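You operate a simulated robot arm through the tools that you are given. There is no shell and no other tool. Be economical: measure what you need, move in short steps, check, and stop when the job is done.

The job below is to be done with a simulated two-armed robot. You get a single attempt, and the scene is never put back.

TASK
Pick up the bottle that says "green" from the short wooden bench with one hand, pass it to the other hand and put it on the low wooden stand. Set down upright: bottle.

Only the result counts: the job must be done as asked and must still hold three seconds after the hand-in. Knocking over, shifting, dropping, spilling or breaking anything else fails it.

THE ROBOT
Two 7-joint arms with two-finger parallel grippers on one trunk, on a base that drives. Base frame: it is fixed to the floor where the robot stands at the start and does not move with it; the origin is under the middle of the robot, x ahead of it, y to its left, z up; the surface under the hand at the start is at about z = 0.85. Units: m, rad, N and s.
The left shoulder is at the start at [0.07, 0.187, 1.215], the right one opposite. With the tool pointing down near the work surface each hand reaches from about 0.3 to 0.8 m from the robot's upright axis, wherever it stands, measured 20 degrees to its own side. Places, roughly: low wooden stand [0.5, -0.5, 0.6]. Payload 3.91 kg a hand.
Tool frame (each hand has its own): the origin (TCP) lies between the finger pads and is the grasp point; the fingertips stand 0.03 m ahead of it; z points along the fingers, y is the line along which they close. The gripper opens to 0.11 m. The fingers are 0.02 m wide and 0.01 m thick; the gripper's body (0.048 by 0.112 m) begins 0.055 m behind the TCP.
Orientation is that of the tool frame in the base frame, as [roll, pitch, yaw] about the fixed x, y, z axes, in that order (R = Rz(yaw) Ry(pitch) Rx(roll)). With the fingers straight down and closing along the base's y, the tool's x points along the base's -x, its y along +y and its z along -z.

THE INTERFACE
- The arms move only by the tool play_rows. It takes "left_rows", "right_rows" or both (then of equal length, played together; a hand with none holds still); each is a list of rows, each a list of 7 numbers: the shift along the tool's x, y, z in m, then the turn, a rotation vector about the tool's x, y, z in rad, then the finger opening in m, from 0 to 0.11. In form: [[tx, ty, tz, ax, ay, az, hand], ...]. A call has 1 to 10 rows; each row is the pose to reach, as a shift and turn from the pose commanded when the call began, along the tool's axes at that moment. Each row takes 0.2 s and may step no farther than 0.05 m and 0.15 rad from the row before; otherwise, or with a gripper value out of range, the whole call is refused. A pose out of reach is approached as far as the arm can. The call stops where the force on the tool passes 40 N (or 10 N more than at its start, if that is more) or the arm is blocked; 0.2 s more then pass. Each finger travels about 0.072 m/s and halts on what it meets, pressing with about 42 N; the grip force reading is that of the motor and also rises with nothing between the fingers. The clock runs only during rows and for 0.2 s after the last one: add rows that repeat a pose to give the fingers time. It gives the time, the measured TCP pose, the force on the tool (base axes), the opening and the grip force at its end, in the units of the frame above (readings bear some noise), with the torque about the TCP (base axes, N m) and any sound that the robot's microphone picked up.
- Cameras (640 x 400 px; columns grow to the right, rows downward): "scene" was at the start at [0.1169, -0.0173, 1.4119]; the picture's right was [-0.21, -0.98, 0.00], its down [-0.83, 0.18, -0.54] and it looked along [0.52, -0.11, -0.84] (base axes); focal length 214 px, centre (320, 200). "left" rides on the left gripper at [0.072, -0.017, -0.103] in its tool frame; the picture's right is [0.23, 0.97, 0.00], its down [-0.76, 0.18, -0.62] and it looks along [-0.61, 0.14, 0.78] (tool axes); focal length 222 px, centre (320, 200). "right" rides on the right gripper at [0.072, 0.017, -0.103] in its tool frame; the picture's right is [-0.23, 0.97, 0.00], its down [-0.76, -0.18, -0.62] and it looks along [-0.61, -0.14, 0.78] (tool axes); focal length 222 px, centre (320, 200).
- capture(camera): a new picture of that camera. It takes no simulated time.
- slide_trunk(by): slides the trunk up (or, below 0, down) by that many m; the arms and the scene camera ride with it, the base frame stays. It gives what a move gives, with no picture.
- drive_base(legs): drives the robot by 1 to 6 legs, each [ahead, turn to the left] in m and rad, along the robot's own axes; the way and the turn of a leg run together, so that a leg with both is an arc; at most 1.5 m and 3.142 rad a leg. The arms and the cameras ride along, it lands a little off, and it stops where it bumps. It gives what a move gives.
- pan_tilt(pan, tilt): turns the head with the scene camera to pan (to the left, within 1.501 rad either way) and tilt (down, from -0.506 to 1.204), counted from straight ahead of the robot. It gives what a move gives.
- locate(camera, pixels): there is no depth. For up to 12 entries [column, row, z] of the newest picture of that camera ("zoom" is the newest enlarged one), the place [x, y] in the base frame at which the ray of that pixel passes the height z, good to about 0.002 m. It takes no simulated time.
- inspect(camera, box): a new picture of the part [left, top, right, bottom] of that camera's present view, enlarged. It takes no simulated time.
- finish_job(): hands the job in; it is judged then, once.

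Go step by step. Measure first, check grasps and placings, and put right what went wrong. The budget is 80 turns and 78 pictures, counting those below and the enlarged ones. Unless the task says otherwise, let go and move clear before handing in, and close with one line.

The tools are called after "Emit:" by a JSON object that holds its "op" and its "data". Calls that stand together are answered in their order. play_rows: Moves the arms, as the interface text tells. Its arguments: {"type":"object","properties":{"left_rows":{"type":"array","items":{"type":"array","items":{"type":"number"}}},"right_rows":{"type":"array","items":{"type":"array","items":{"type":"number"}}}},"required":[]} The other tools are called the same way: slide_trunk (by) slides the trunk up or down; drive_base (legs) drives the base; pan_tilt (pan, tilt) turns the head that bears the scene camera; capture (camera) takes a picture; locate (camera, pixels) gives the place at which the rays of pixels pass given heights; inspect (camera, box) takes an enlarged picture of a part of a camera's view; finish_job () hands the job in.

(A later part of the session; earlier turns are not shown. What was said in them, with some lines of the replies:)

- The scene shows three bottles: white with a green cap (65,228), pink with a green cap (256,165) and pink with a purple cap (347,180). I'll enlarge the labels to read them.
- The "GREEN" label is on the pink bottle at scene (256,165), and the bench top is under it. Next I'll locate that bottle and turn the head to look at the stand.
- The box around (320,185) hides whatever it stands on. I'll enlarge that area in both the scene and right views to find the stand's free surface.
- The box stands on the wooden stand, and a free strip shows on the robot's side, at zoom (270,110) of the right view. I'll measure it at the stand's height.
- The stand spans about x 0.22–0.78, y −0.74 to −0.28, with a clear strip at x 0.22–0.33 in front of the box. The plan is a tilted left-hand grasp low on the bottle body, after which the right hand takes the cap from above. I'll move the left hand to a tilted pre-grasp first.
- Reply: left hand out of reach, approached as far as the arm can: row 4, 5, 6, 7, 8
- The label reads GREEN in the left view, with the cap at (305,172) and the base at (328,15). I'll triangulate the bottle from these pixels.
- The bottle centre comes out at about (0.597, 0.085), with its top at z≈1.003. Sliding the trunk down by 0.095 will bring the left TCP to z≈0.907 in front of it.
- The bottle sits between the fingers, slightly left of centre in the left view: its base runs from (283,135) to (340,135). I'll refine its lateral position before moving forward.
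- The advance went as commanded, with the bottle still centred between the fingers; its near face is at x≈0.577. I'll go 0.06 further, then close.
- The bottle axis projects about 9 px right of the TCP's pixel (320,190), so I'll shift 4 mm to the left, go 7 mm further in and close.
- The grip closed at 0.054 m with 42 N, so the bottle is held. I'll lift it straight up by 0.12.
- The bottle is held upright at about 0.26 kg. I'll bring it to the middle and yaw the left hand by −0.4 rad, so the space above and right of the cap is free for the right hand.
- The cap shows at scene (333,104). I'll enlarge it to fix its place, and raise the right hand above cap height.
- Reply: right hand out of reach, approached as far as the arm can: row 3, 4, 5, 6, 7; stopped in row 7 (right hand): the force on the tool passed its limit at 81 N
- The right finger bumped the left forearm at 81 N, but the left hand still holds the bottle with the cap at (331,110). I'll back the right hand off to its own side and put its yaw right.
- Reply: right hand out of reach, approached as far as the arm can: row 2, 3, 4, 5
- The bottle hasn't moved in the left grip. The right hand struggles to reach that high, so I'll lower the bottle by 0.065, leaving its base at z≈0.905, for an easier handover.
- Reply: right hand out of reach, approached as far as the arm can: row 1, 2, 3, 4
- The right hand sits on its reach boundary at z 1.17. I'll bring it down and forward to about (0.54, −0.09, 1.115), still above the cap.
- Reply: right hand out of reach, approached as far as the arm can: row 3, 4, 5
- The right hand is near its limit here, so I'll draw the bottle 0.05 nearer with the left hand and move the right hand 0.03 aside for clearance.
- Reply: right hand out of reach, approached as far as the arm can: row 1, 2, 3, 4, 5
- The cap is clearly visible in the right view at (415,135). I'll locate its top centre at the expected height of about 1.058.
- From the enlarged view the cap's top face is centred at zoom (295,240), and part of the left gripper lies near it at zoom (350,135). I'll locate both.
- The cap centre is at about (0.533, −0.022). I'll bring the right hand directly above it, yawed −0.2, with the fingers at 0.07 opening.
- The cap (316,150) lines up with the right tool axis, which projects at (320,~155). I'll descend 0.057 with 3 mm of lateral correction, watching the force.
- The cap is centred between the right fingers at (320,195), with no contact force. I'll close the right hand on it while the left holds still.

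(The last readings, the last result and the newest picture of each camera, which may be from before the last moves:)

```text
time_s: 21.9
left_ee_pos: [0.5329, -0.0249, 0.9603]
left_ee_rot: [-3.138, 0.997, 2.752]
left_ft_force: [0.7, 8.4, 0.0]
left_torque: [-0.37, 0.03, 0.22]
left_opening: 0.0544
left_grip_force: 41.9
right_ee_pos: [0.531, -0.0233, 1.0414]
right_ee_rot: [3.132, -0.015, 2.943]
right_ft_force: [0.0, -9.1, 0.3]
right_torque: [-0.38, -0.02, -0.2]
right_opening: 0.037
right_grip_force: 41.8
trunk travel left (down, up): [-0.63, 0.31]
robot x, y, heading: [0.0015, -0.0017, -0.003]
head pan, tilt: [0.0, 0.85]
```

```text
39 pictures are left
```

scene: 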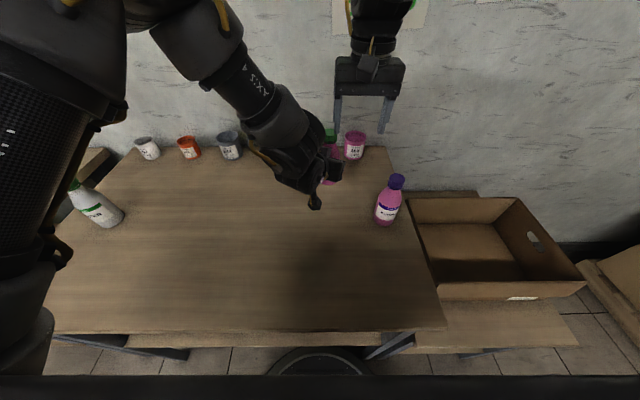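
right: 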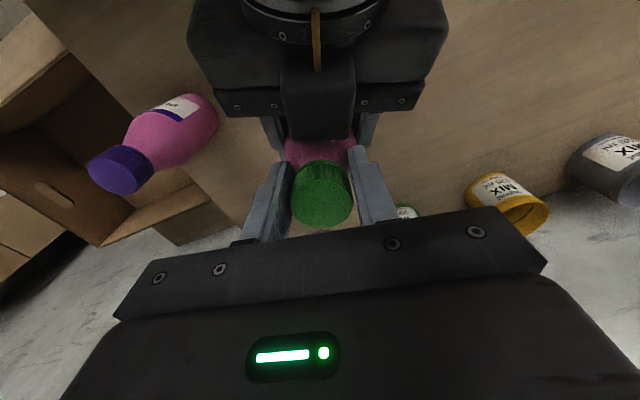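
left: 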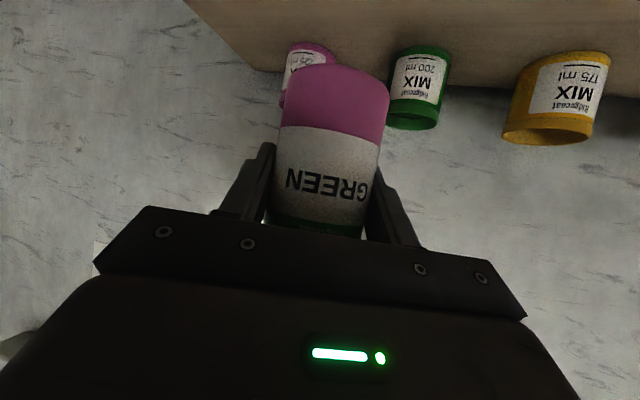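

The right hand grips the cap at 0.037 m with 42 N. I'll open the left hand and leave the right one still.

Emit:
{"op": "play_rows", "data": {"left_rows": [[0, 0, 0, 0, 0, 0, 0.06], [0, 0, 0, 0, 0, 0, 0.07], [0, 0, 0, 0, 0, 0, 0.085], [0, 0, 0, 0, 0, 0, 0.095], [0, 0, 0, 0, 0, 0, 0.095]], "right_rows": [[0, 0, 0, 0, 0, 0, 0.02], [0, 0, 0, 0, 0, 0, 0.02], [0, 0, 0, 0, 0, 0, 0.02], [0, 0, 0, 0, 0, 0, 0.02], [0, 0, 0, 0, 0, 0, 0.02]]}}

Emit:
{"op": "capture", "data": {"camera": "left"}}

Emit:
{"op": "capture", "data": {"camera": "right"}}

```text
time_s: 23.1
left_ee_pos: [0.5326, -0.0255, 0.9604]
left_ee_rot: [-3.136, 0.998, 2.754]
left_ft_force: [-0.6, 0.5, -0.5]
left_torque: [-0.02, 0.0, -0.04]
left_opening: 0.0952
left_grip_force: 0.1
right_ee_pos: [0.5294, -0.024, 1.0421]
right_ee_rot: [3.132, -0.015, 2.944]
right_ft_force: [0.1, 1.3, 0.1]
right_torque: [0.0, -0.01, -0.01]
right_opening: 0.0366
right_grip_force: 42.5
trunk travel left (down, up): [-0.63, 0.31]
robot x, y, heading: [0.0019, -0.0011, -0.001]
head pan, tilt: [0.0, 0.85]
```

```text
38 pictures are left
```

left: 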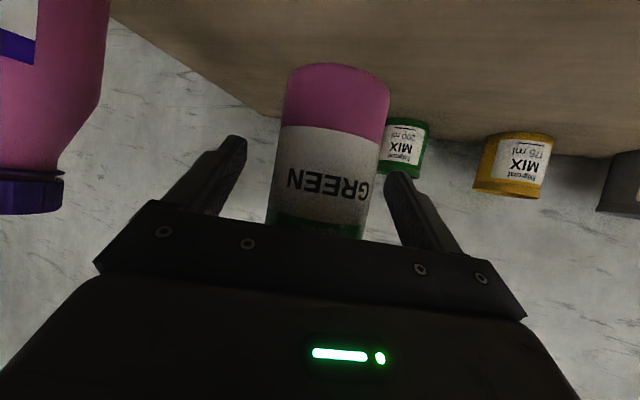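

```text
37 pictures are left
```

right: 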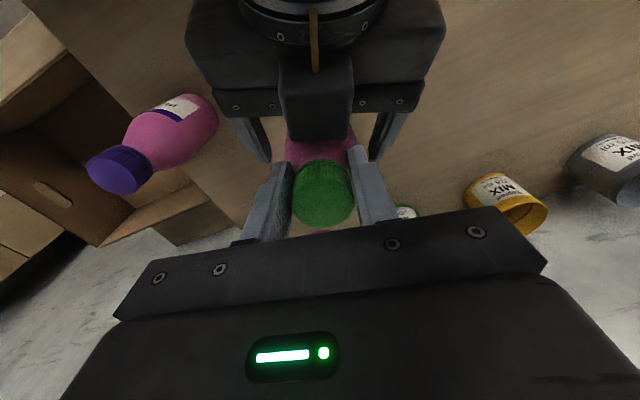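

The left fingers are free and the right hand carries the bottle. I'll withdraw the left hand horizontally along its approach direction.

Emit:
{"op": "play_rows", "data": {"left_rows": [[0.011, 0, -0.017, 0, 0, 0, 0.1], [0.022, 0, -0.034, 0, 0, 0, 0.1], [0.033, 0, -0.05, 0, 0, 0, 0.1], [0.0436, 0, -0.067, 0, 0, 0, 0.1], [0.0436, 0, -0.067, 0, 0, 0, 0.1]]}}

Emit:
{"op": "capture", "data": {"camera": "right"}}

Emit:
{"op": "capture", "data": {"camera": "scene"}}

```text
time_s: 24.3
left_ee_pos: [0.4589, 0.007, 0.9608]
left_ee_rot: [-3.135, 0.999, 2.754]
left_ft_force: [-0.3, 0.9, 0.1]
left_torque: [0.02, 0.01, 0.0]
left_opening: 0.1001
left_grip_force: 0.0
right_ee_pos: [0.5307, -0.0236, 1.0421]
right_ee_rot: [3.132, -0.016, 2.944]
right_ft_force: [0.1, -0.9, -0.9]
right_torque: [0.02, 0.03, -0.03]
right_opening: 0.0365
right_grip_force: 42.0
trunk travel left (down, up): [-0.63, 0.31]
robot x, y, heading: [-0.0027, -0.0038, -0.002]
head pan, tilt: [0.0, 0.85]
```

```text
36 pictures are left
```

right: 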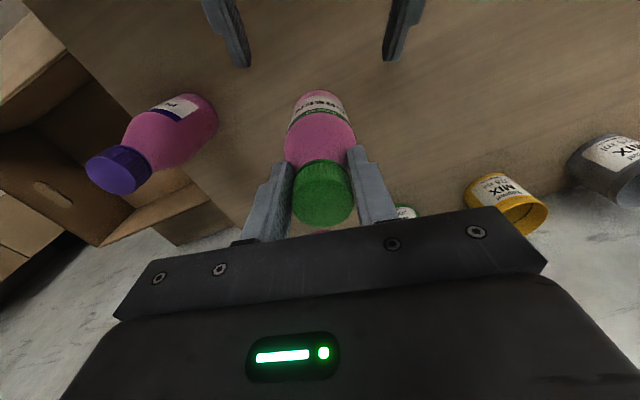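

```text
35 pictures are left
```

scene: 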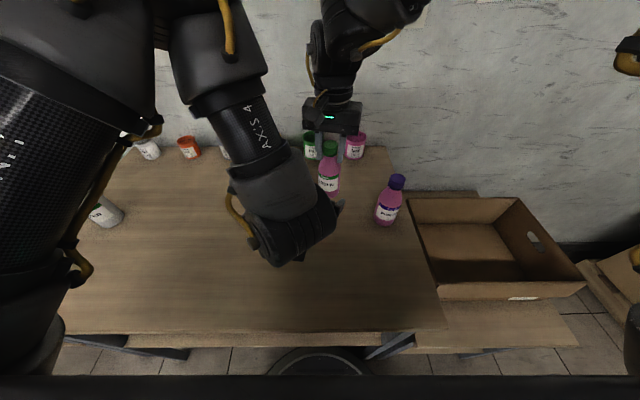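

The bottle hangs upright in the right hand, and the left fingers have withdrawn. I'll take the left hand further up and away to the left.

Emit:
{"op": "play_rows", "data": {"left_rows": [[-0.008, 0.022, -0.016, 0, 0, 0, 0.1], [-0.016, 0.044, -0.032, 0, 0, 0, 0.1], [-0.025, 0.067, -0.05, 0, 0, 0, 0.1], [-0.034, 0.09, -0.066, 0, 0, 0, 0.1], [-0.042, 0.111, -0.082, 0, 0, 0, 0.1], [-0.042, 0.111, -0.082, 0, 0, 0, 0.1]]}}

Emit:
{"op": "inspect", "data": {"camera": "scene", "box": [250, 60, 450, 260]}}

Emit:
{"op": "capture", "data": {"camera": "scene"}}

```text
time_s: 25.7
left_ee_pos: [0.4838, 0.0994, 1.0385]
left_ee_rot: [-3.139, 0.995, 2.75]
left_ft_force: [-0.6, -0.5, 0.6]
left_torque: [-0.02, -0.01, 0.01]
left_opening: 0.0999
left_grip_force: 0.2
left hand out of reach, approached as far as the arm can: row 3, 4, 5, 6
right_ee_pos: [0.5319, -0.024, 1.0425]
right_ee_rot: [3.131, -0.015, 2.943]
right_ft_force: [0.4, 0.2, -1.7]
right_torque: [0.04, 0.01, 0.04]
right_opening: 0.0364
right_grip_force: 42.1
trunk travel left (down, up): [-0.63, 0.31]
robot x, y, heading: [-0.0003, -0.0001, -0.001]
head pan, tilt: [0.0, 0.85]
```

```text
2.00 times, centred on (350, 160) of scene
```

zoom: 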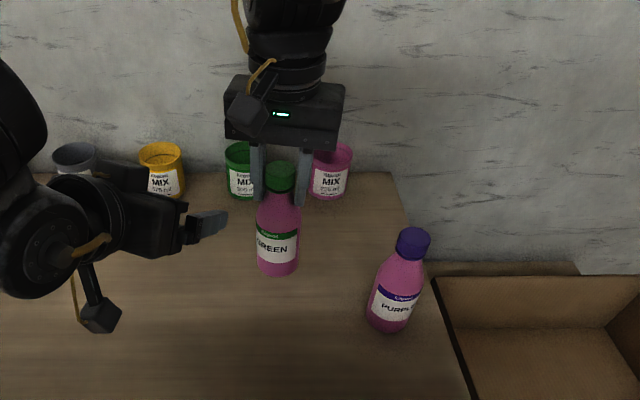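

```text
33 pictures are left
```

scene: 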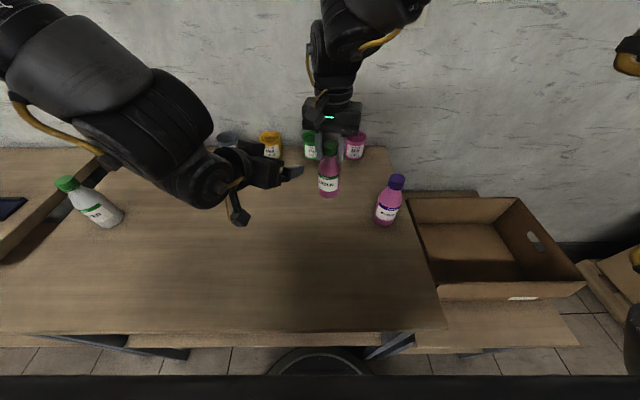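

The way out of the left hand is clear. I'll bring the bottle back towards x≈0.355 first, so it passes in front of the purple bottle at (0.49,−0.19), then go right.

Emit:
{"op": "play_rows", "data": {"right_rows": [[0.038, -0.019, 0, 0, 0, 0, 0.02], [0.0742, -0.0416, 0, 0, 0, 0, 0.02], [0.1094, -0.0692, 0, 0, 0, 0, 0.02], [0.1319, -0.1094, 0, 0, 0, 0, 0.02], [0.1376, -0.1565, 0, 0, 0, 0, 0.02], [0.1384, -0.2026, 0, 0, 0, 0, 0.02], [0.1384, -0.2026, 0, 0, 0, 0, 0.02]]}}

Emit:
{"op": "capture", "data": {"camera": "scene"}}

Emit:
{"op": "capture", "data": {"camera": "right"}}

```text
time_s: 27.3
left_ee_pos: [0.4824, 0.1012, 1.0397]
left_ee_rot: [-3.135, 1.0, 2.754]
left_ft_force: [0.5, 0.2, 0.1]
left_torque: [-0.01, -0.02, 0.01]
left_opening: 0.0999
left_grip_force: 0.0
right_ee_pos: [0.3553, -0.1952, 1.0424]
right_ee_rot: [3.133, -0.013, 2.944]
right_ft_force: [0.1, 0.8, -1.9]
right_torque: [-0.02, -0.01, -0.06]
right_opening: 0.0359
right_grip_force: 42.0
trunk travel left (down, up): [-0.63, 0.31]
robot x, y, heading: [-0.0021, 0.0008, -0.001]
head pan, tilt: [0.0, 0.85]
```

```text
32 pictures are left
```

scene: 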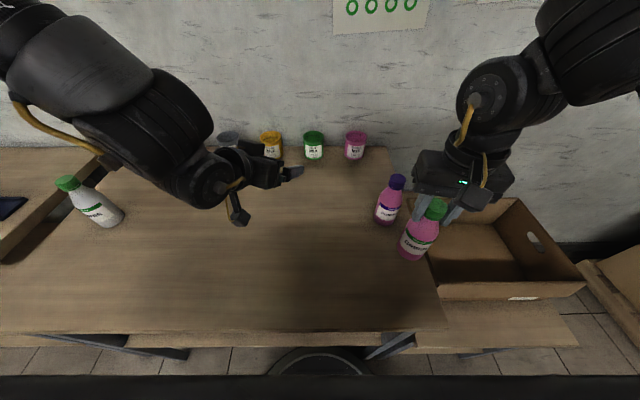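

```text
31 pictures are left
```

right: 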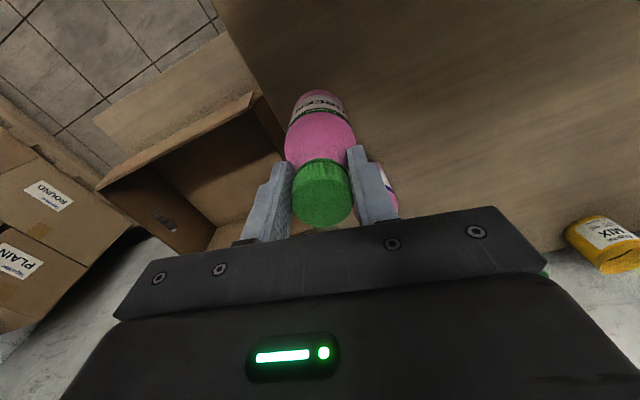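

The bottle has passed the purple one. I'll continue at this height to over the free strip at (0.285, −0.50).

Emit:
{"op": "play_rows", "data": {"right_rows": [[0.0011, -0.0447, 0, 0, 0, 0, 0.02], [0.0023, -0.0894, 0, 0, 0, 0, 0.02], [0.0034, -0.134, 0, 0, 0, 0, 0.02], [0.0045, -0.1787, 0, 0, 0, 0, 0.02], [0.0056, -0.2234, 0, 0, 0, 0, 0.02], [0.0068, -0.268, 0, 0, 0, 0, 0.02], [0.0079, -0.3128, 0, 0, 0, 0, 0.02], [0.0079, -0.3128, 0, 0, 0, 0, 0.02]]}}

Emit:
{"op": "pan_tilt", "data": {"pan": -0.9, "tilt": 0.9}}

Emit:
{"op": "capture", "data": {"camera": "scene"}}

Emit:
{"op": "capture", "data": {"camera": "right"}}

```text
time_s: 29.1
left_ee_pos: [0.4807, 0.1025, 1.0409]
left_ee_rot: [-3.132, 1.002, 2.756]
left_ft_force: [0.3, 0.6, 0.0]
left_torque: [-0.01, -0.03, 0.02]
left_opening: 0.0998
left_grip_force: 0.1
right_ee_pos: [0.3271, -0.3294, 1.0426]
right_ee_rot: [3.133, -0.013, 2.943]
right_ft_force: [-0.1, 1.0, -2.0]
right_torque: [-0.01, -0.02, 0.02]
right_opening: 0.0334
right_grip_force: 41.8
right hand out of reach, approached as far as the arm can: row 4, 5, 6, 7, 8
trunk travel left (down, up): [-0.63, 0.31]
robot x, y, heading: [0.0004, -0.0026, 0.002]
head pan, tilt: [0.0, 0.85]
```

```text
time_s: 30.3
left_ee_pos: [0.4839, 0.1, 1.0394]
left_ee_rot: [-3.138, 0.998, 2.751]
left_ft_force: [-0.2, -0.4, 0.3]
left_torque: [-0.01, 0.01, -0.01]
left_opening: 0.0997
left_grip_force: 0.1
right_ee_pos: [0.3297, -0.3324, 1.0403]
right_ee_rot: [3.131, -0.014, 2.941]
right_ft_force: [0.2, 0.7, -2.2]
right_torque: [0.0, 0.02, -0.04]
right_opening: 0.0336
right_grip_force: 42.9
trunk travel left (down, up): [-0.63, 0.31]
robot x, y, heading: [0.0017, 0.0016, -0.002]
head pan, tilt: [-0.901, 0.901]
```

```text
30 pictures are left
```

scene: 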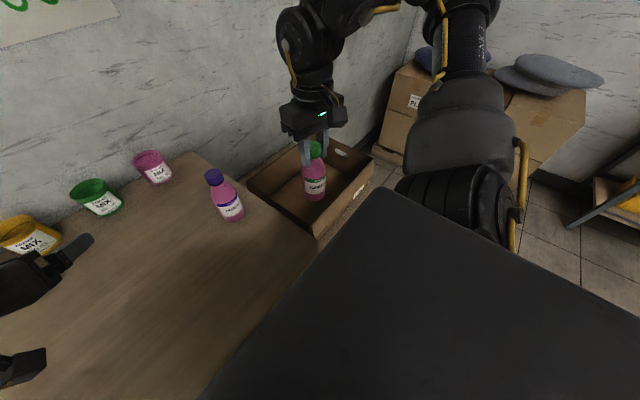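

```text
29 pictures are left
```

right: 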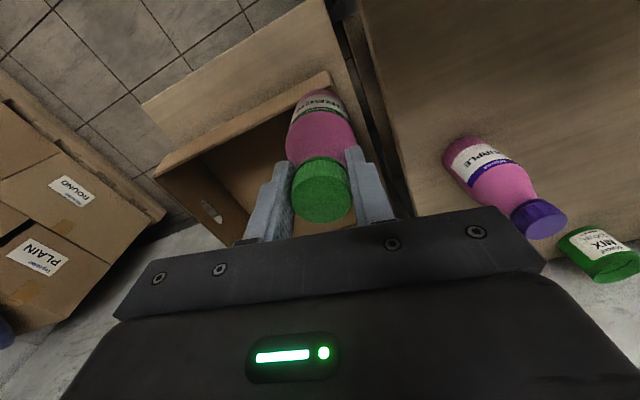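

Only y≈−0.33 is reachable at this heading, so turning the base right by about 0.7 rad will put the strip in front of the right arm. First I'll move the left hand further left, so its sweep misses the purple bottle, and look at the right side for obstacles.

Emit:
{"op": "play_rows", "data": {"left_rows": [[0.0083, 0.037, -0.0128, 0, 0, 0, 0.1], [0.0166, 0.074, -0.0255, 0, 0, 0, 0.1], [0.0248, 0.111, -0.0383, 0, 0, 0, 0.1], [0.033, 0.148, -0.051, 0, 0, 0, 0.1], [0.0414, 0.1856, -0.0638, 0, 0, 0, 0.1], [0.0414, 0.1856, -0.0638, 0, 0, 0, 0.1]]}}

Emit:
{"op": "pan_tilt", "data": {"pan": -1.5, "tilt": 0.6}}

Emit:
{"op": "capture", "data": {"camera": "scene"}}

Emit:
{"op": "pan_tilt", "data": {"pan": 0.3, "tilt": 0.85}}

Emit:
{"op": "capture", "data": {"camera": "scene"}}

```text
time_s: 31.7
left_ee_pos: [0.4826, 0.0993, 1.0405]
left_ee_rot: [-3.137, 0.999, 2.751]
left_ft_force: [-0.7, -0.3, -0.8]
left_torque: [-0.02, -0.02, 0.0]
left_opening: 0.1003
left_grip_force: 0.0
left hand out of reach, approached as far as the arm can: row 1, 2, 3, 4, 5, 6
right_ee_pos: [0.3281, -0.3318, 1.0397]
right_ee_rot: [3.131, -0.018, 2.943]
right_ft_force: [0.4, 0.3, -2.8]
right_torque: [0.03, 0.01, 0.01]
right_opening: 0.0332
right_grip_force: 41.8
trunk travel left (down, up): [-0.63, 0.31]
robot x, y, heading: [0.0016, -0.0011, -0.004]
head pan, tilt: [-0.901, 0.901]
```

```text
time_s: 32.7
left_ee_pos: [0.4836, 0.0987, 1.0396]
left_ee_rot: [-3.138, 0.997, 2.751]
left_ft_force: [1.0, 0.4, 0.1]
left_torque: [0.0, 0.02, 0.02]
left_opening: 0.1001
left_grip_force: 0.1
right_ee_pos: [0.3302, -0.3336, 1.0413]
right_ee_rot: [3.131, -0.016, 2.943]
right_ft_force: [-0.3, 0.1, -1.5]
right_torque: [0.0, 0.0, 0.03]
right_opening: 0.0332
right_grip_force: 41.8
trunk travel left (down, up): [-0.63, 0.31]
robot x, y, heading: [-0.0, -0.0012, -0.003]
head pan, tilt: [-1.499, 0.6]
```

```text
28 pictures are left
```

scene: 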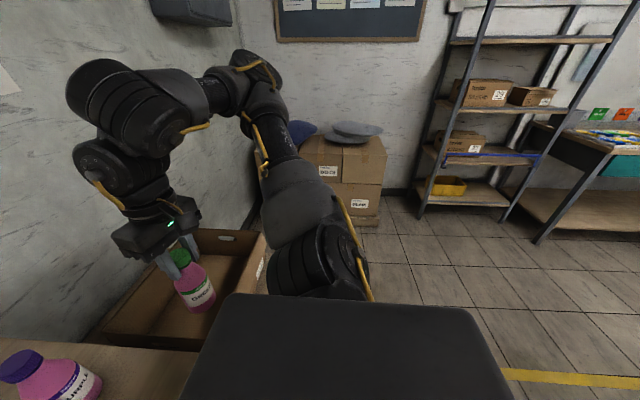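

```text
time_s: 34.5
left_ee_pos: [0.4831, 0.0985, 1.0395]
left_ee_rot: [-3.137, 0.997, 2.751]
left_ft_force: [0.8, 0.7, -0.1]
left_torque: [0.04, 0.0, -0.01]
left_opening: 0.0999
left_grip_force: 0.0
right_ee_pos: [0.3298, -0.3326, 1.0414]
right_ee_rot: [3.131, -0.015, 2.943]
right_ft_force: [-0.3, -0.6, -2.1]
right_torque: [-0.01, 0.01, 0.02]
right_opening: 0.0336
right_grip_force: 42.8
trunk travel left (down, up): [-0.63, 0.31]
robot x, y, heading: [0.0038, 0.0001, 0.001]
head pan, tilt: [0.3, 0.85]
```

```text
27 pictures are left
```

scene: 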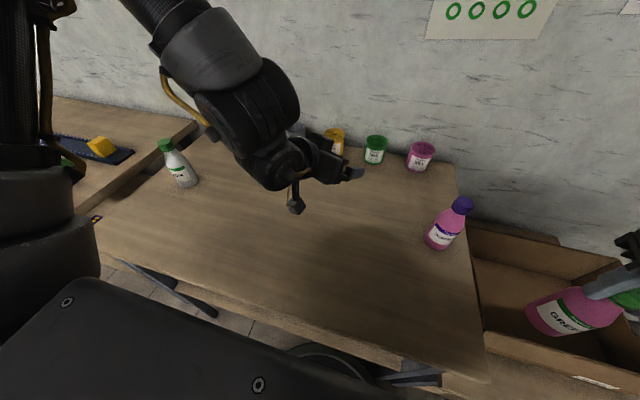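

The right side is open floor, but the left hand can't go further left in this tilted pose. I'll untilt it back to a near-start pose pointing down at about (0.36, 0.18, 1.09), whose sweep stays clear.

Emit:
{"op": "play_rows", "data": {"left_rows": [[0.004, 0.004, -0.02, 0, 0.14, 0, 0.1], [0.008, 0.008, -0.04, 0, 0.28, 0, 0.1], [0.013, 0.012, -0.062, 0, 0.42, 0, 0.1], [0.018, 0.016, -0.084, 0, 0.56, 0, 0.1], [0.024, 0.02, -0.106, 0, 0.7, 0, 0.1], [0.03, 0.024, -0.126, 0, 0.85, 0, 0.1], [0.035, 0.0285, -0.146, 0, 1.0, 0, 0.1], [0.035, 0.0285, -0.146, 0, 1.0, 0, 0.1]]}}

Emit:
{"op": "capture", "data": {"camera": "scene"}}

```text
time_s: 36.3
left_ee_pos: [0.3223, 0.1616, 1.0736]
left_ee_rot: [-3.14, -0.004, 2.749]
left_ft_force: [0.8, 0.1, 0.3]
left_torque: [0.04, -0.01, -0.02]
left_opening: 0.1002
left_grip_force: 0.0
left hand out of reach, approached as far as the arm can: row 1, 3, 4, 5, 6, 7, 8
right_ee_pos: [0.3299, -0.3344, 1.0401]
right_ee_rot: [3.13, -0.015, 2.943]
right_ft_force: [-0.3, 0.2, -2.7]
right_torque: [0.02, 0.04, 0.0]
right_opening: 0.0333
right_grip_force: 41.9
trunk travel left (down, up): [-0.63, 0.31]
robot x, y, heading: [0.0037, -0.0019, -0.002]
head pan, tilt: [0.3, 0.85]
```

```text
26 pictures are left
```

scene: 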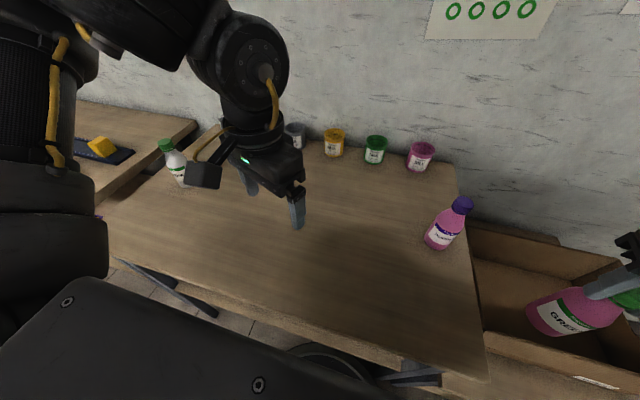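

The left hand is now compact at radius 0.36 and z 1.07. I'll turn the base right by 0.35 as a first half and check.

Emit:
{"op": "drive_base", "data": {"legs": [[0, -0.35]]}}

Emit:
{"op": "capture", "data": {"camera": "scene"}}

```text
time_s: 37.8
left_ee_pos: [0.3591, 0.0426, 1.0736]
left_ee_rot: [-3.139, -0.002, 2.4]
left_ft_force: [-0.4, 0.8, 0.2]
left_torque: [0.01, 0.02, 0.02]
left_opening: 0.1
left_grip_force: 0.0
right_ee_pos: [0.1961, -0.4252, 1.0402]
right_ee_rot: [3.13, -0.017, 2.593]
right_ft_force: [0.0, -0.2, -1.8]
right_torque: [-0.03, 0.01, -0.03]
right_opening: 0.0328
right_grip_force: 42.1
trunk travel left (down, up): [-0.63, 0.31]
robot x, y, heading: [0.0003, -0.0002, -0.349]
head pan, tilt: [0.3, 0.85]
```

```text
25 pictures are left
```

scene: 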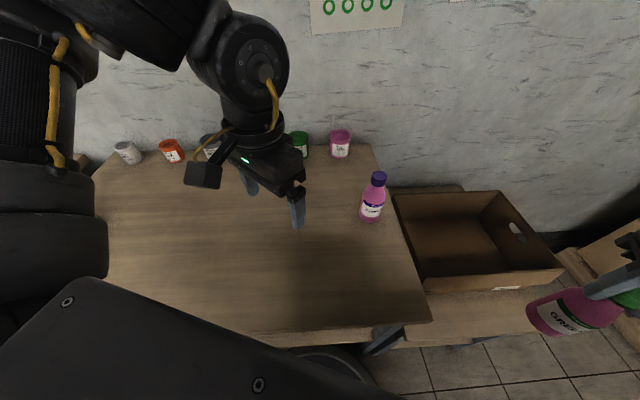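

The turn was clean. I'll turn a further 0.3 and check the right grip, as its opening has crept down to 0.033.

Emit:
{"op": "drive_base", "data": {"legs": [[0, -0.3]]}}

Emit:
{"op": "pan_tilt", "data": {"pan": -0.3, "tilt": 0.9}}

Emit:
{"op": "capture", "data": {"camera": "scene"}}

Emit:
{"op": "capture", "data": {"camera": "right"}}

```text
time_s: 39.1
left_ee_pos: [0.3552, -0.0649, 1.0732]
left_ee_rot: [-3.14, -0.002, 2.098]
left_ft_force: [-0.5, 1.0, 0.4]
left_torque: [0.03, -0.01, 0.03]
left_opening: 0.1
left_grip_force: 0.0
right_ee_pos: [0.0626, -0.4641, 1.0409]
right_ee_rot: [3.13, -0.016, 2.293]
right_ft_force: [0.5, 0.0, -1.8]
right_torque: [0.01, 0.01, 0.0]
right_opening: 0.0331
right_grip_force: 41.6
trunk travel left (down, up): [-0.63, 0.31]
robot x, y, heading: [-0.0007, 0.0008, -0.653]
head pan, tilt: [0.3, 0.85]
```

```text
time_s: 40.1
left_ee_pos: [0.3553, -0.065, 1.0742]
left_ee_rot: [-3.141, -0.003, 2.101]
left_ft_force: [1.1, 0.1, -1.0]
left_torque: [0.0, 0.0, -0.02]
left_opening: 0.0999
left_grip_force: 0.2
right_ee_pos: [0.0616, -0.4636, 1.0422]
right_ee_rot: [3.13, -0.015, 2.292]
right_ft_force: [0.3, -0.2, -2.0]
right_torque: [0.01, 0.0, 0.01]
right_opening: 0.0328
right_grip_force: 42.0
trunk travel left (down, up): [-0.63, 0.31]
robot x, y, heading: [0.0013, 0.0016, -0.648]
head pan, tilt: [-0.3, 0.901]
```

```text
24 pictures are left
```

scene: 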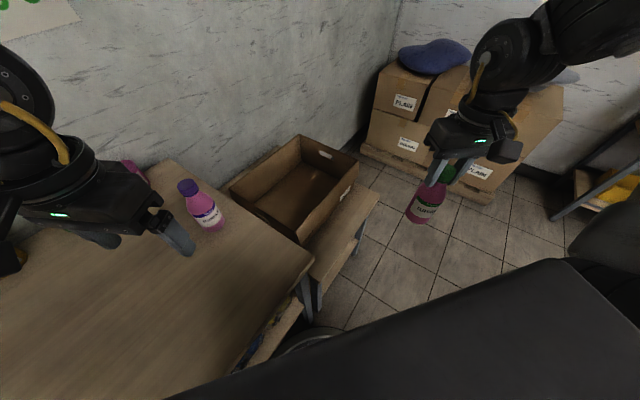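

```text
23 pictures are left
```

right: 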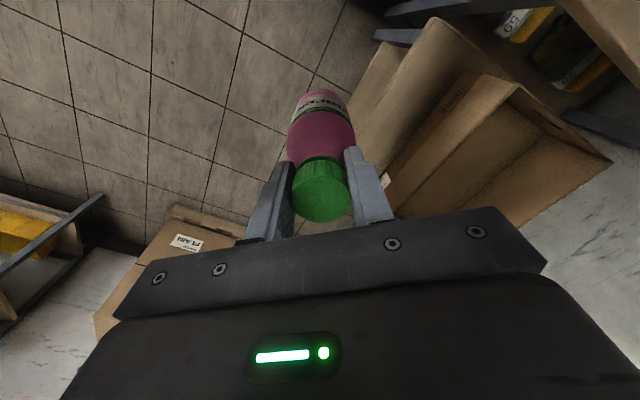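

The grip is stable, and the strip on the robot's side of the box is now visible from (315,275) to (375,195). I'll measure it along with the box's lower edge.

Emit:
{"op": "inspect", "data": {"camera": "scene", "box": [220, 120, 400, 300]}}

```text
2.22 times, centred on (310, 210) of scene
```

zoom: 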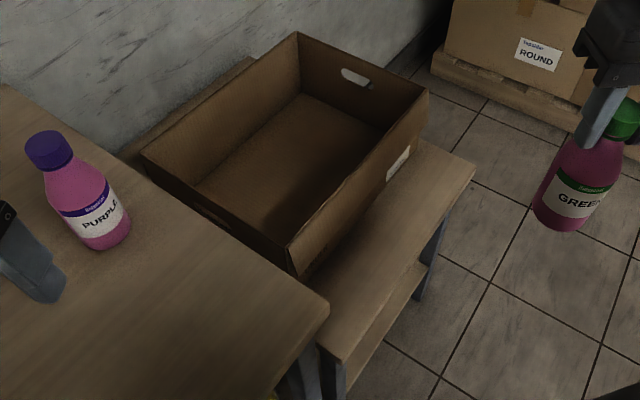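

Emit:
{"op": "locate", "data": {"camera": "zoom", "pixels": [[475, 168, 0.6], [342, 360, 0.6], [302, 276, 0.6], [422, 140, 0.6], [365, 207, 0.6], [410, 265, 0.6], [388, 236, 0.6], [330, 300, 0.85], [475, 168, 0.62], [475, 168, 0.58]]}}

```text
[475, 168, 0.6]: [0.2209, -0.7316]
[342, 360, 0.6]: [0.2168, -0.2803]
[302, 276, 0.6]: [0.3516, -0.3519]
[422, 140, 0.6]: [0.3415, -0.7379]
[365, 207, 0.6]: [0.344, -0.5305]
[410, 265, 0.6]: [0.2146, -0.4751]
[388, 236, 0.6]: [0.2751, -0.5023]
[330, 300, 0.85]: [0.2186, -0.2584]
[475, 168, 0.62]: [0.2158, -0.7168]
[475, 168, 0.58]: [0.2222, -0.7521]
```

The strip spans x 0.218–0.345 at z 0.6, so the target is (0.28, −0.50). I'll move the bottle over it at the present height.

Emit:
{"op": "play_rows", "data": {"right_rows": [[-0.0285, 0.0233, 0, 0, 0, 0, 0.02], [-0.057, 0.0467, 0, 0, 0, 0, 0.02], [-0.0855, 0.07, 0, 0, 0, 0, 0.02], [-0.114, 0.0933, 0, 0, 0, 0, 0.02], [-0.1425, 0.1167, 0, 0, 0, 0, 0.02], [-0.171, 0.14, 0, 0, 0, 0, 0.02], [-0.171, 0.14, 0, 0, 0, 0, 0.02]]}}

Emit:
{"op": "capture", "data": {"camera": "scene"}}

Emit:
{"op": "capture", "data": {"camera": "right"}}

```text
time_s: 41.7
left_ee_pos: [0.356, -0.0648, 1.0733]
left_ee_rot: [-3.14, -0.004, 2.1]
left_ft_force: [0.2, -0.4, 0.1]
left_torque: [-0.02, -0.02, -0.01]
left_opening: 0.1
left_grip_force: 0.0
right_ee_pos: [0.1419, -0.4606, 1.037]
right_ee_rot: [3.13, -0.014, 2.291]
right_ft_force: [0.1, -0.1, -1.9]
right_torque: [0.0, 0.02, 0.0]
right_opening: 0.0326
right_grip_force: 42.2
right hand out of reach, approached as far as the arm can: row 1, 2, 3, 4, 5, 6, 7
trunk travel left (down, up): [-0.63, 0.31]
robot x, y, heading: [-0.0023, -0.0001, -0.654]
head pan, tilt: [-0.3, 0.901]
```

```text
21 pictures are left
```

scene: 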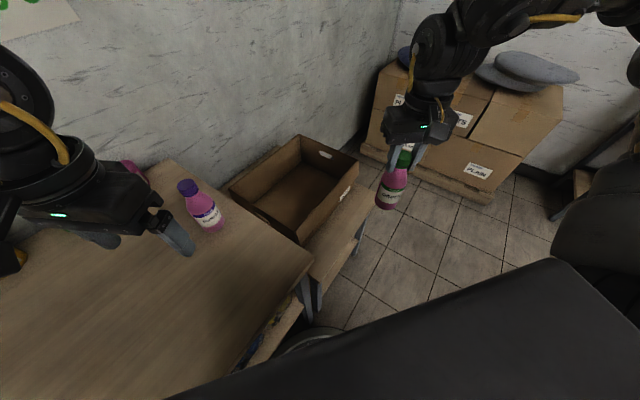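

```text
20 pictures are left
```

right: 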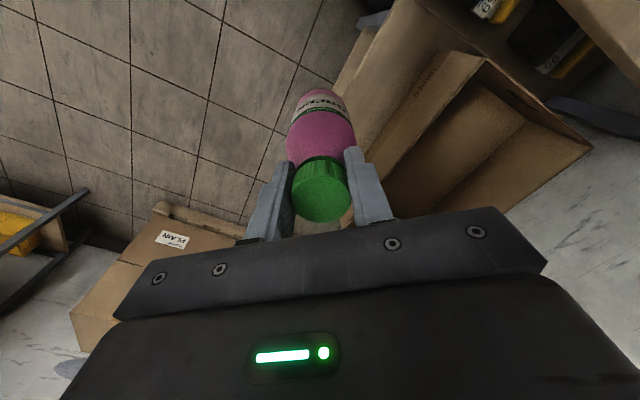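

The right arm is again limited at this height. Outside the stand there is only floor below it, so I'll descend 0.12 here (base at z≈0.78) before moving in.

Emit:
{"op": "play_rows", "data": {"right_rows": [[0, 0, 0.03, 0, 0, 0, 0.02], [0, 0, 0.06, 0, 0, 0, 0.02], [0, 0, 0.09, 0, 0, 0, 0.02], [0, 0, 0.12, 0, 0, 0, 0.02], [0, 0, 0.12, 0, 0, 0, 0.02]]}}

```text
time_s: 42.9
left_ee_pos: [0.3547, -0.0643, 1.0734]
left_ee_rot: [-3.141, 0.0, 2.098]
left_ft_force: [0.7, 0.1, 1.1]
left_torque: [-0.03, 0.01, -0.02]
left_opening: 0.1
left_grip_force: 0.2
right_ee_pos: [0.142, -0.4598, 0.9181]
right_ee_rot: [3.13, -0.016, 2.293]
right_ft_force: [-0.8, 0.2, -2.0]
right_torque: [0.0, 0.02, 0.01]
right_opening: 0.0326
right_grip_force: 42.4
trunk travel left (down, up): [-0.63, 0.31]
robot x, y, heading: [0.0002, -0.0005, -0.652]
head pan, tilt: [-0.3, 0.901]
```

The descent worked exactly. Now I'll move in over the strip to (0.28, −0.50).

Emit:
{"op": "play_rows", "data": {"right_rows": [[-0.024, 0.0154, 0, 0, 0, 0, 0.02], [-0.048, 0.031, 0, 0, 0, 0, 0.02], [-0.073, 0.046, 0, 0, 0, 0, 0.02], [-0.097, 0.062, 0, 0, 0, 0, 0.02], [-0.121, 0.0772, 0, 0, 0, 0, 0.02], [-0.121, 0.0772, 0, 0, 0, 0, 0.02]]}}

Emit:
{"op": "capture", "data": {"camera": "scene"}}

Emit:
{"op": "capture", "data": {"camera": "right"}}

```text
time_s: 44.3
left_ee_pos: [0.356, -0.065, 1.0736]
left_ee_rot: [-3.14, -0.002, 2.097]
left_ft_force: [-0.9, 0.3, -0.3]
left_torque: [0.01, 0.0, -0.01]
left_opening: 0.0997
left_grip_force: 0.1
right_ee_pos: [0.1698, -0.4666, 0.9188]
right_ee_rot: [3.131, -0.017, 2.293]
right_ft_force: [0.5, 0.4, -3.4]
right_torque: [0.01, 0.0, 0.03]
right_opening: 0.0327
right_grip_force: 42.4
right hand out of reach, approached as far as the arm can: row 2, 3, 4, 5, 6
trunk travel left (down, up): [-0.63, 0.31]
robot x, y, heading: [-0.0009, -0.0014, -0.648]
head pan, tilt: [-0.3, 0.901]
```

```text
19 pictures are left
```

scene: 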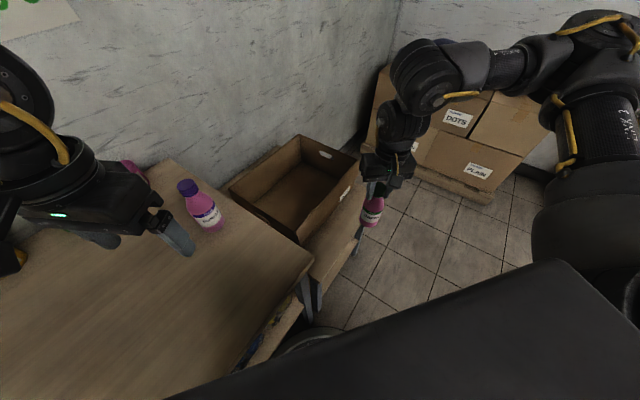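

```text
18 pictures are left
```

right: 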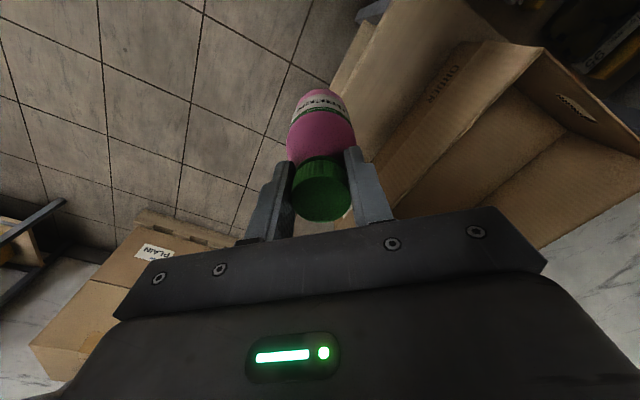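

It is still limited, and with the elbow flared out to the right this looks like a wrist limit. I'll try yawing the hand by +0.5 rad in place (the bottle just spins on its axis), then moving in a little.

Emit:
{"op": "play_rows", "data": {"right_rows": [[0, 0, 0, 0, 0, -0.14, 0.02], [0, 0, 0, 0, 0, -0.28, 0.02], [0, 0, 0, 0, 0, -0.4, 0.02], [0, 0, 0, 0, 0, -0.5, 0.02], [-0.024, 0.0154, 0, 0, 0, -0.5, 0.02], [-0.048, 0.031, 0, 0, 0, -0.5, 0.02], [-0.048, 0.031, 0, 0, 0, -0.5, 0.02]]}}

```text
time_s: 45.9
left_ee_pos: [0.3552, -0.0654, 1.0743]
left_ee_rot: [-3.141, -0.001, 2.1]
left_ft_force: [-0.5, -0.5, -0.3]
left_torque: [0.01, 0.0, 0.01]
left_opening: 0.1001
left_grip_force: 0.0
right_ee_pos: [0.1677, -0.3649, 0.9187]
right_ee_rot: [3.126, -0.004, 2.787]
right_ft_force: [-0.1, 0.1, -2.5]
right_torque: [-0.01, 0.02, 0.04]
right_opening: 0.0324
right_grip_force: 41.8
right hand out of reach, approached as far as the arm can: row 1, 2, 3, 4, 5, 6, 7
trunk travel left (down, up): [-0.63, 0.31]
robot x, y, heading: [0.0013, -0.0029, -0.65]
head pan, tilt: [-0.3, 0.901]
```

That made it worse: the hand was pulled towards the robot. I'll yaw the other way, ending about −0.5 rad relative to the robot's front, and return outward.

Emit:
{"op": "play_rows", "data": {"right_rows": [[-0.006, -0.0156, 0, 0, 0, 0.14, 0.02], [-0.012, -0.031, 0, 0, 0, 0.28, 0.02], [-0.018, -0.047, 0, 0, 0, 0.42, 0.02], [-0.023, -0.0625, 0, 0, 0, 0.56, 0.02], [-0.029, -0.078, 0, 0, 0, 0.7, 0.02], [-0.0347, -0.0938, 0, 0, 0, 0.8, 0.02], [-0.0347, -0.0938, 0, 0, 0, 0.8, 0.02]]}}

Emit:
{"op": "capture", "data": {"camera": "scene"}}

```text
time_s: 47.5
left_ee_pos: [0.3543, -0.0643, 1.0738]
left_ee_rot: [-3.14, -0.002, 2.099]
left_ft_force: [0.5, 0.6, 0.0]
left_torque: [-0.01, 0.01, -0.01]
left_opening: 0.1
left_grip_force: 0.1
right_ee_pos: [0.1678, -0.465, 0.917]
right_ee_rot: [3.136, -0.017, 1.992]
right_ft_force: [0.2, 0.1, -2.7]
right_torque: [0.04, 0.0, 0.0]
right_opening: 0.0327
right_grip_force: 42.1
trunk travel left (down, up): [-0.63, 0.31]
robot x, y, heading: [0.0015, -0.0054, -0.651]
head pan, tilt: [-0.3, 0.901]
```

```text
17 pictures are left
```

scene: 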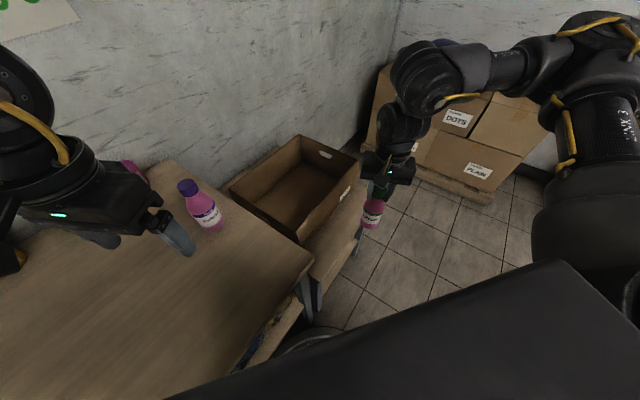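

All reached this time. I'll move in towards (0.28, −0.50), adding a further 0.2 rad of yaw the same way.

Emit:
{"op": "play_rows", "data": {"right_rows": [[-0.0156, 0.0176, 0, 0, 0, 0.05, 0.02], [-0.031, 0.035, 0, 0, 0, 0.1, 0.02], [-0.047, 0.053, 0, 0, 0, 0.15, 0.02], [-0.062, 0.07, 0, 0, 0, 0.2, 0.02], [-0.0778, 0.088, 0, 0, 0, 0.2, 0.02], [-0.0778, 0.088, 0, 0, 0, 0.2, 0.02]]}}

Emit:
{"op": "capture", "data": {"camera": "scene"}}

```text
time_s: 48.9
left_ee_pos: [0.3543, -0.0657, 1.074]
left_ee_rot: [-3.139, -0.002, 2.101]
left_ft_force: [-0.4, 0.0, 0.5]
left_torque: [0.0, 0.01, 0.02]
left_opening: 0.1001
left_grip_force: 0.2
right_ee_pos: [0.2796, -0.501, 0.9152]
right_ee_rot: [3.139, -0.018, 1.792]
right_ft_force: [-0.2, 0.4, -2.9]
right_torque: [-0.02, 0.0, 0.01]
right_opening: 0.0325
right_grip_force: 41.7
trunk travel left (down, up): [-0.63, 0.31]
robot x, y, heading: [-0.0002, -0.0011, -0.648]
head pan, tilt: [-0.3, 0.901]
```

```text
16 pictures are left
```

scene: 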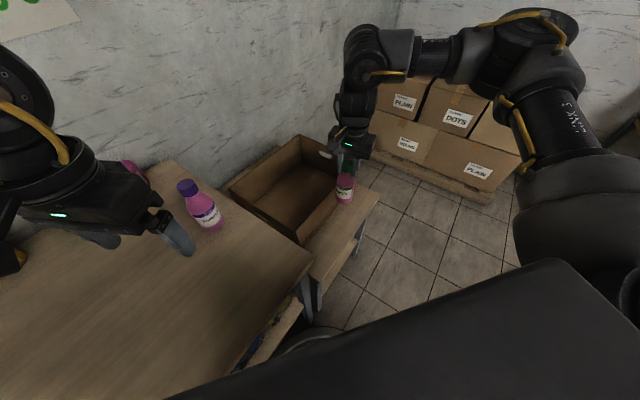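

The bottle is above the strip at (0.28,−0.501). I'll lower it 0.13, to base z≈0.647, and check.

Emit:
{"op": "play_rows", "data": {"right_rows": [[0, 0, 0.03, 0, 0, 0, 0.02], [0, 0, 0.06, 0, 0, 0, 0.02], [0, 0, 0.09, 0, 0, 0, 0.02], [0, 0, 0.115, 0, 0, 0, 0.02], [0, 0, 0.13, 0, 0, 0, 0.02], [0, 0, 0.13, 0, 0, 0, 0.02]]}}

Emit:
{"op": "inspect", "data": {"camera": "scene", "box": [260, 110, 440, 290]}}

Emit:
{"op": "capture", "data": {"camera": "right"}}

```text
time_s: 50.3
left_ee_pos: [0.3556, -0.0645, 1.0732]
left_ee_rot: [-3.14, -0.003, 2.101]
left_ft_force: [1.3, -0.5, 0.1]
left_torque: [-0.01, 0.01, 0.02]
left_opening: 0.1001
left_grip_force: 0.0
right_ee_pos: [0.28, -0.4964, 0.7859]
right_ee_rot: [3.139, -0.02, 1.791]
right_ft_force: [0.7, -0.1, -2.3]
right_torque: [0.02, -0.01, -0.02]
right_opening: 0.0326
right_grip_force: 42.0
trunk travel left (down, up): [-0.63, 0.31]
robot x, y, heading: [0.0008, -0.003, -0.652]
head pan, tilt: [-0.3, 0.901]
```

```text
2.22 times, centred on (350, 200) of scene
```

zoom: 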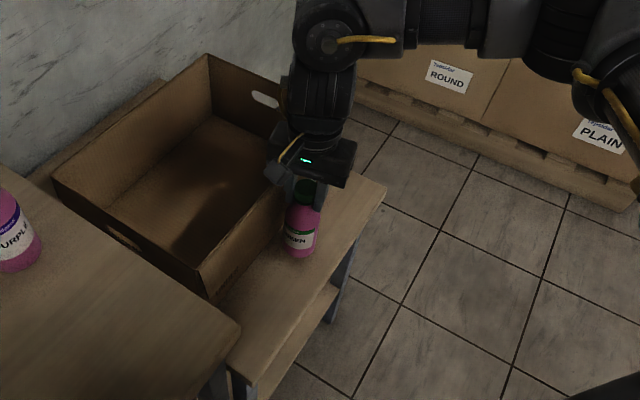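

```text
14 pictures are left
```

right: 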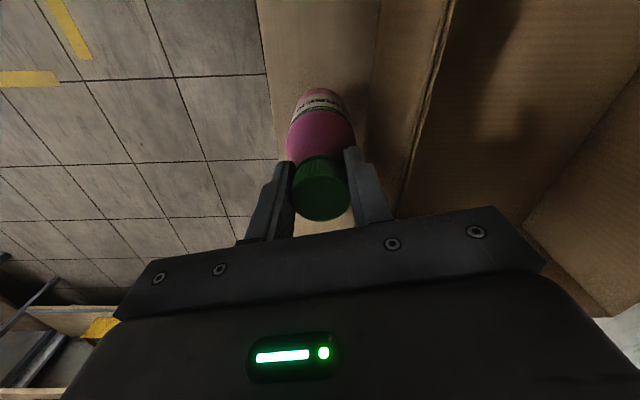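

The bottle hangs over the strip, clear of the box. I'll lower it another 0.036 with a 6 mm shift away from the box, then look at the gap.

Emit:
{"op": "play_rows", "data": {"right_rows": [[0.001, -0.004, 0.012, 0, 0, 0, 0.02], [0.001, -0.006, 0.024, 0, 0, 0, 0.02], [0.001, -0.006, 0.036, 0, 0, 0, 0.02], [0.001, -0.006, 0.036, 0, 0, 0, 0.02]]}}

Emit:
{"op": "inspect", "data": {"camera": "scene", "box": [305, 150, 385, 250]}}

```text
time_s: 51.3
left_ee_pos: [0.3557, -0.0657, 1.0741]
left_ee_rot: [-3.139, -0.001, 2.1]
left_ft_force: [-0.6, -0.4, 0.3]
left_torque: [0.01, -0.02, -0.01]
left_opening: 0.0997
left_grip_force: 0.2
right_ee_pos: [0.2733, -0.4962, 0.7499]
right_ee_rot: [3.14, -0.018, 1.793]
right_ft_force: [0.4, 0.5, -3.2]
right_torque: [-0.01, 0.0, -0.01]
right_opening: 0.0323
right_grip_force: 42.3
trunk travel left (down, up): [-0.63, 0.31]
robot x, y, heading: [0.003, -0.0037, -0.654]
head pan, tilt: [-0.3, 0.901]
```

```text
4.00 times, centred on (345, 200) of scene
```

zoom: 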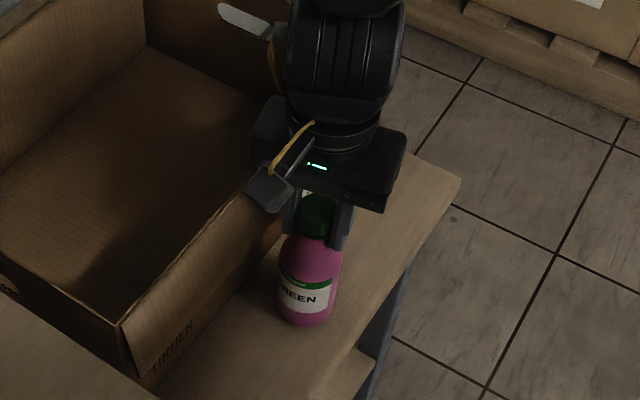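

The gap is about 1 cm by calculation. I'll lower in 3 mm rows and watch the force.

Emit:
{"op": "play_rows", "data": {"right_rows": [[0, 0, 0.003, 0, 0, 0, 0.02], [0, 0, 0.006, 0, 0, 0, 0.02], [0, 0, 0.009, 0, 0, 0, 0.02], [0, 0, 0.011, 0, 0, 0, 0.02], [0, 0, 0.011, 0, 0, 0, 0.02]]}}

```text
time_s: 52.4
left_ee_pos: [0.3533, -0.0634, 1.0748]
left_ee_rot: [-3.138, 0.001, 2.099]
left_ft_force: [-0.1, -0.7, -0.2]
left_torque: [0.0, 0.02, -0.01]
left_opening: 0.0997
left_grip_force: 0.0
right_ee_pos: [0.274, -0.4966, 0.7446]
right_ee_rot: [3.133, -0.014, 1.79]
right_ft_force: [-8.0, 6.3, 26.7]
right_torque: [0.62, 1.25, -0.03]
right_opening: 0.0323
right_grip_force: 42.7
trunk travel left (down, up): [-0.63, 0.31]
robot x, y, heading: [0.0023, -0.0003, -0.651]
head pan, tilt: [-0.3, 0.901]
stopped in row 5 (right hand): the force on the tool passed its limit at 41 N (the readings are from after the stop); the commanded pose is now the measured one
```

Contact at z 0.745 with 27 N, consistent with the bottle base touching the stand. I'll ease up by 2 mm and view the bottle's uprightness.

Emit:
{"op": "play_rows", "data": {"right_rows": [[0, 0, -0.002, 0, 0, 0, 0.02], [0, 0, -0.002, 0, 0, 0, 0.02]]}}

Emit:
{"op": "inspect", "data": {"camera": "scene", "box": [320, 180, 370, 240]}}

Emit:
{"op": "capture", "data": {"camera": "right"}}

```text
time_s: 53.0
left_ee_pos: [0.3541, -0.0622, 1.0743]
left_ee_rot: [-3.14, 0.0, 2.101]
left_ft_force: [0.7, -0.1, 0.1]
left_torque: [-0.04, -0.02, 0.0]
left_opening: 0.0999
left_grip_force: 0.0
right_ee_pos: [0.2737, -0.4964, 0.7441]
right_ee_rot: [3.135, -0.014, 1.793]
right_ft_force: [-5.0, 4.1, 14.7]
right_torque: [0.35, 0.79, -0.09]
right_opening: 0.0323
right_grip_force: 42.1
trunk travel left (down, up): [-0.63, 0.31]
robot x, y, heading: [0.0033, -0.0011, -0.649]
head pan, tilt: [-0.3, 0.901]
```

```text
6.67 times, centred on (345, 210) of scene
```

zoom: 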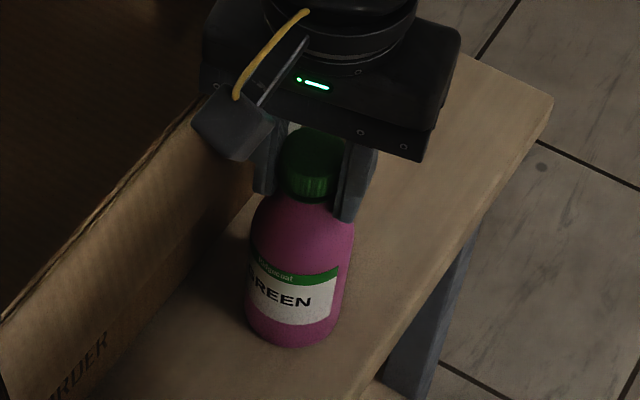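

```text
11 pictures are left
```

right: 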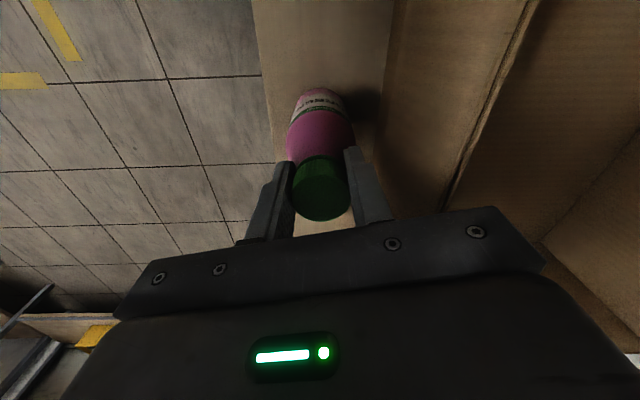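

The bottle stands nearly upright on the stand with 15 N of preload, and the box-side finger has room. I'll ease up 1.5 mm more and open slowly to 0.055.

Emit:
{"op": "play_rows", "data": {"right_rows": [[0, 0, -0.0015, 0, 0, 0, 0.02], [0, 0, -0.0015, 0, 0, 0, 0.03], [0, 0, -0.0015, 0, 0, 0, 0.036], [0, 0, -0.0015, 0, 0, 0, 0.042], [0, 0, -0.0015, 0, 0, 0, 0.048], [0, 0, -0.0015, 0, 0, 0, 0.055], [0, 0, -0.0015, 0, 0, 0, 0.055]]}}

Emit:
{"op": "capture", "data": {"camera": "right"}}

Emit:
{"op": "inspect", "data": {"camera": "scene", "box": [320, 180, 370, 240]}}

```text
time_s: 54.6
left_ee_pos: [0.3549, -0.0657, 1.0735]
left_ee_rot: [-3.138, -0.003, 2.102]
left_ft_force: [-0.6, 0.6, 0.0]
left_torque: [0.01, 0.0, -0.02]
left_opening: 0.0998
left_grip_force: 0.0
right_ee_pos: [0.2743, -0.4981, 0.745]
right_ee_rot: [3.135, -0.015, 1.79]
right_ft_force: [0.2, 1.4, 0.2]
right_torque: [0.0, 0.0, 0.01]
right_opening: 0.055
right_grip_force: 0.1
trunk travel left (down, up): [-0.63, 0.31]
robot x, y, heading: [-0.0026, -0.0001, -0.651]
head pan, tilt: [-0.3, 0.901]
```

```text
10 pictures are left
```

right: 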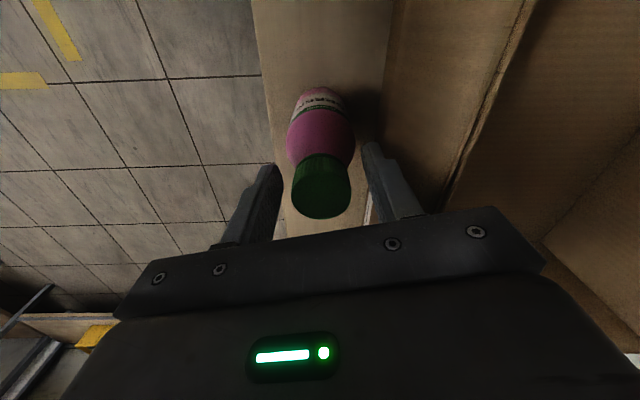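

```text
6.67 times, centred on (345, 210) of scene
```

zoom: 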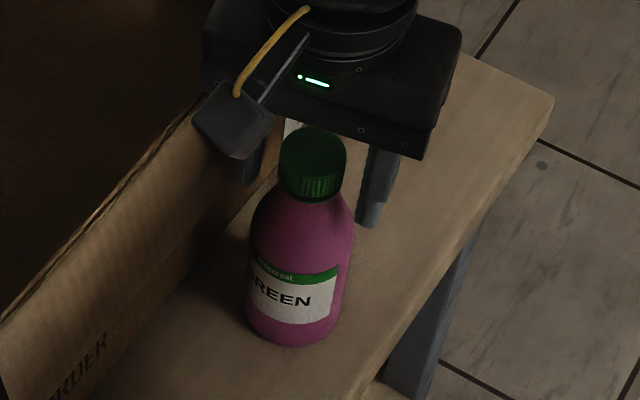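

The bottle stands free with clear gaps to both fingers. I'll lift the right hand straight up.

Emit:
{"op": "play_rows", "data": {"right_rows": [[0, 0, -0.015, 0, 0, 0, 0.055], [0, 0, -0.035, 0, 0, 0, 0.055], [0, 0, -0.06, 0, 0, 0, 0.055], [0, 0, -0.09, 0, 0, 0, 0.055], [0, 0, -0.13, 0, 0, 0, 0.055], [0, 0, -0.16, 0, 0, 0, 0.055], [0, 0, -0.16, 0, 0, 0, 0.055]]}}

Emit:
{"op": "capture", "data": {"camera": "scene"}}

Emit:
{"op": "inspect", "data": {"camera": "scene", "box": [300, 150, 390, 250]}}

```text
time_s: 56.2
left_ee_pos: [0.3556, -0.066, 1.0729]
left_ee_rot: [-3.14, -0.001, 2.102]
left_ft_force: [0.8, -0.2, 0.1]
left_torque: [0.04, 0.02, -0.04]
left_opening: 0.1
left_grip_force: 0.0
right_ee_pos: [0.2744, -0.5006, 0.9049]
right_ee_rot: [3.137, -0.015, 1.79]
right_ft_force: [0.3, 0.5, -1.0]
right_torque: [-0.01, -0.01, 0.03]
right_opening: 0.0551
right_grip_force: 0.1
trunk travel left (down, up): [-0.63, 0.31]
robot x, y, heading: [0.0003, -0.0019, -0.65]
head pan, tilt: [-0.3, 0.901]
```

```text
8 pictures are left
```

scene: 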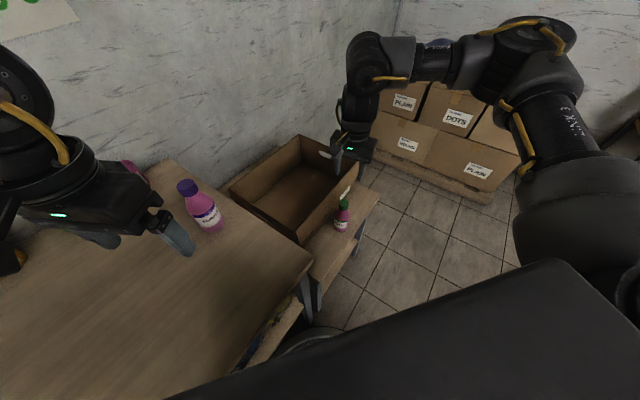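

```text
4.00 times, centred on (345, 200) of scene
```

zoom: 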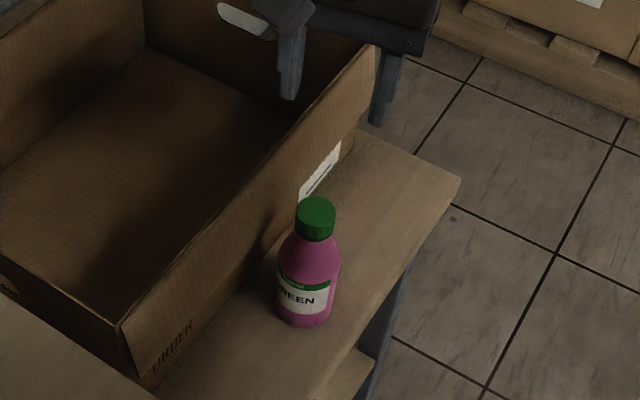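

The "GREEN" bottle is standing upright and free on the stand beside the box (343,215). The box and the purple bottle show no change, and both hands are clear, so I'm handing in.

Emit:
{"op": "finish_job", "data": {}}

```text
The job is handed in.
```

I picked up the "GREEN" bottle with the left hand and passed it to the right. It now stands upright and released on the low wooden stand, beside the box. During the handover approach the right finger bumped the left forearm once, with no visible effect on the bottle or anything else.
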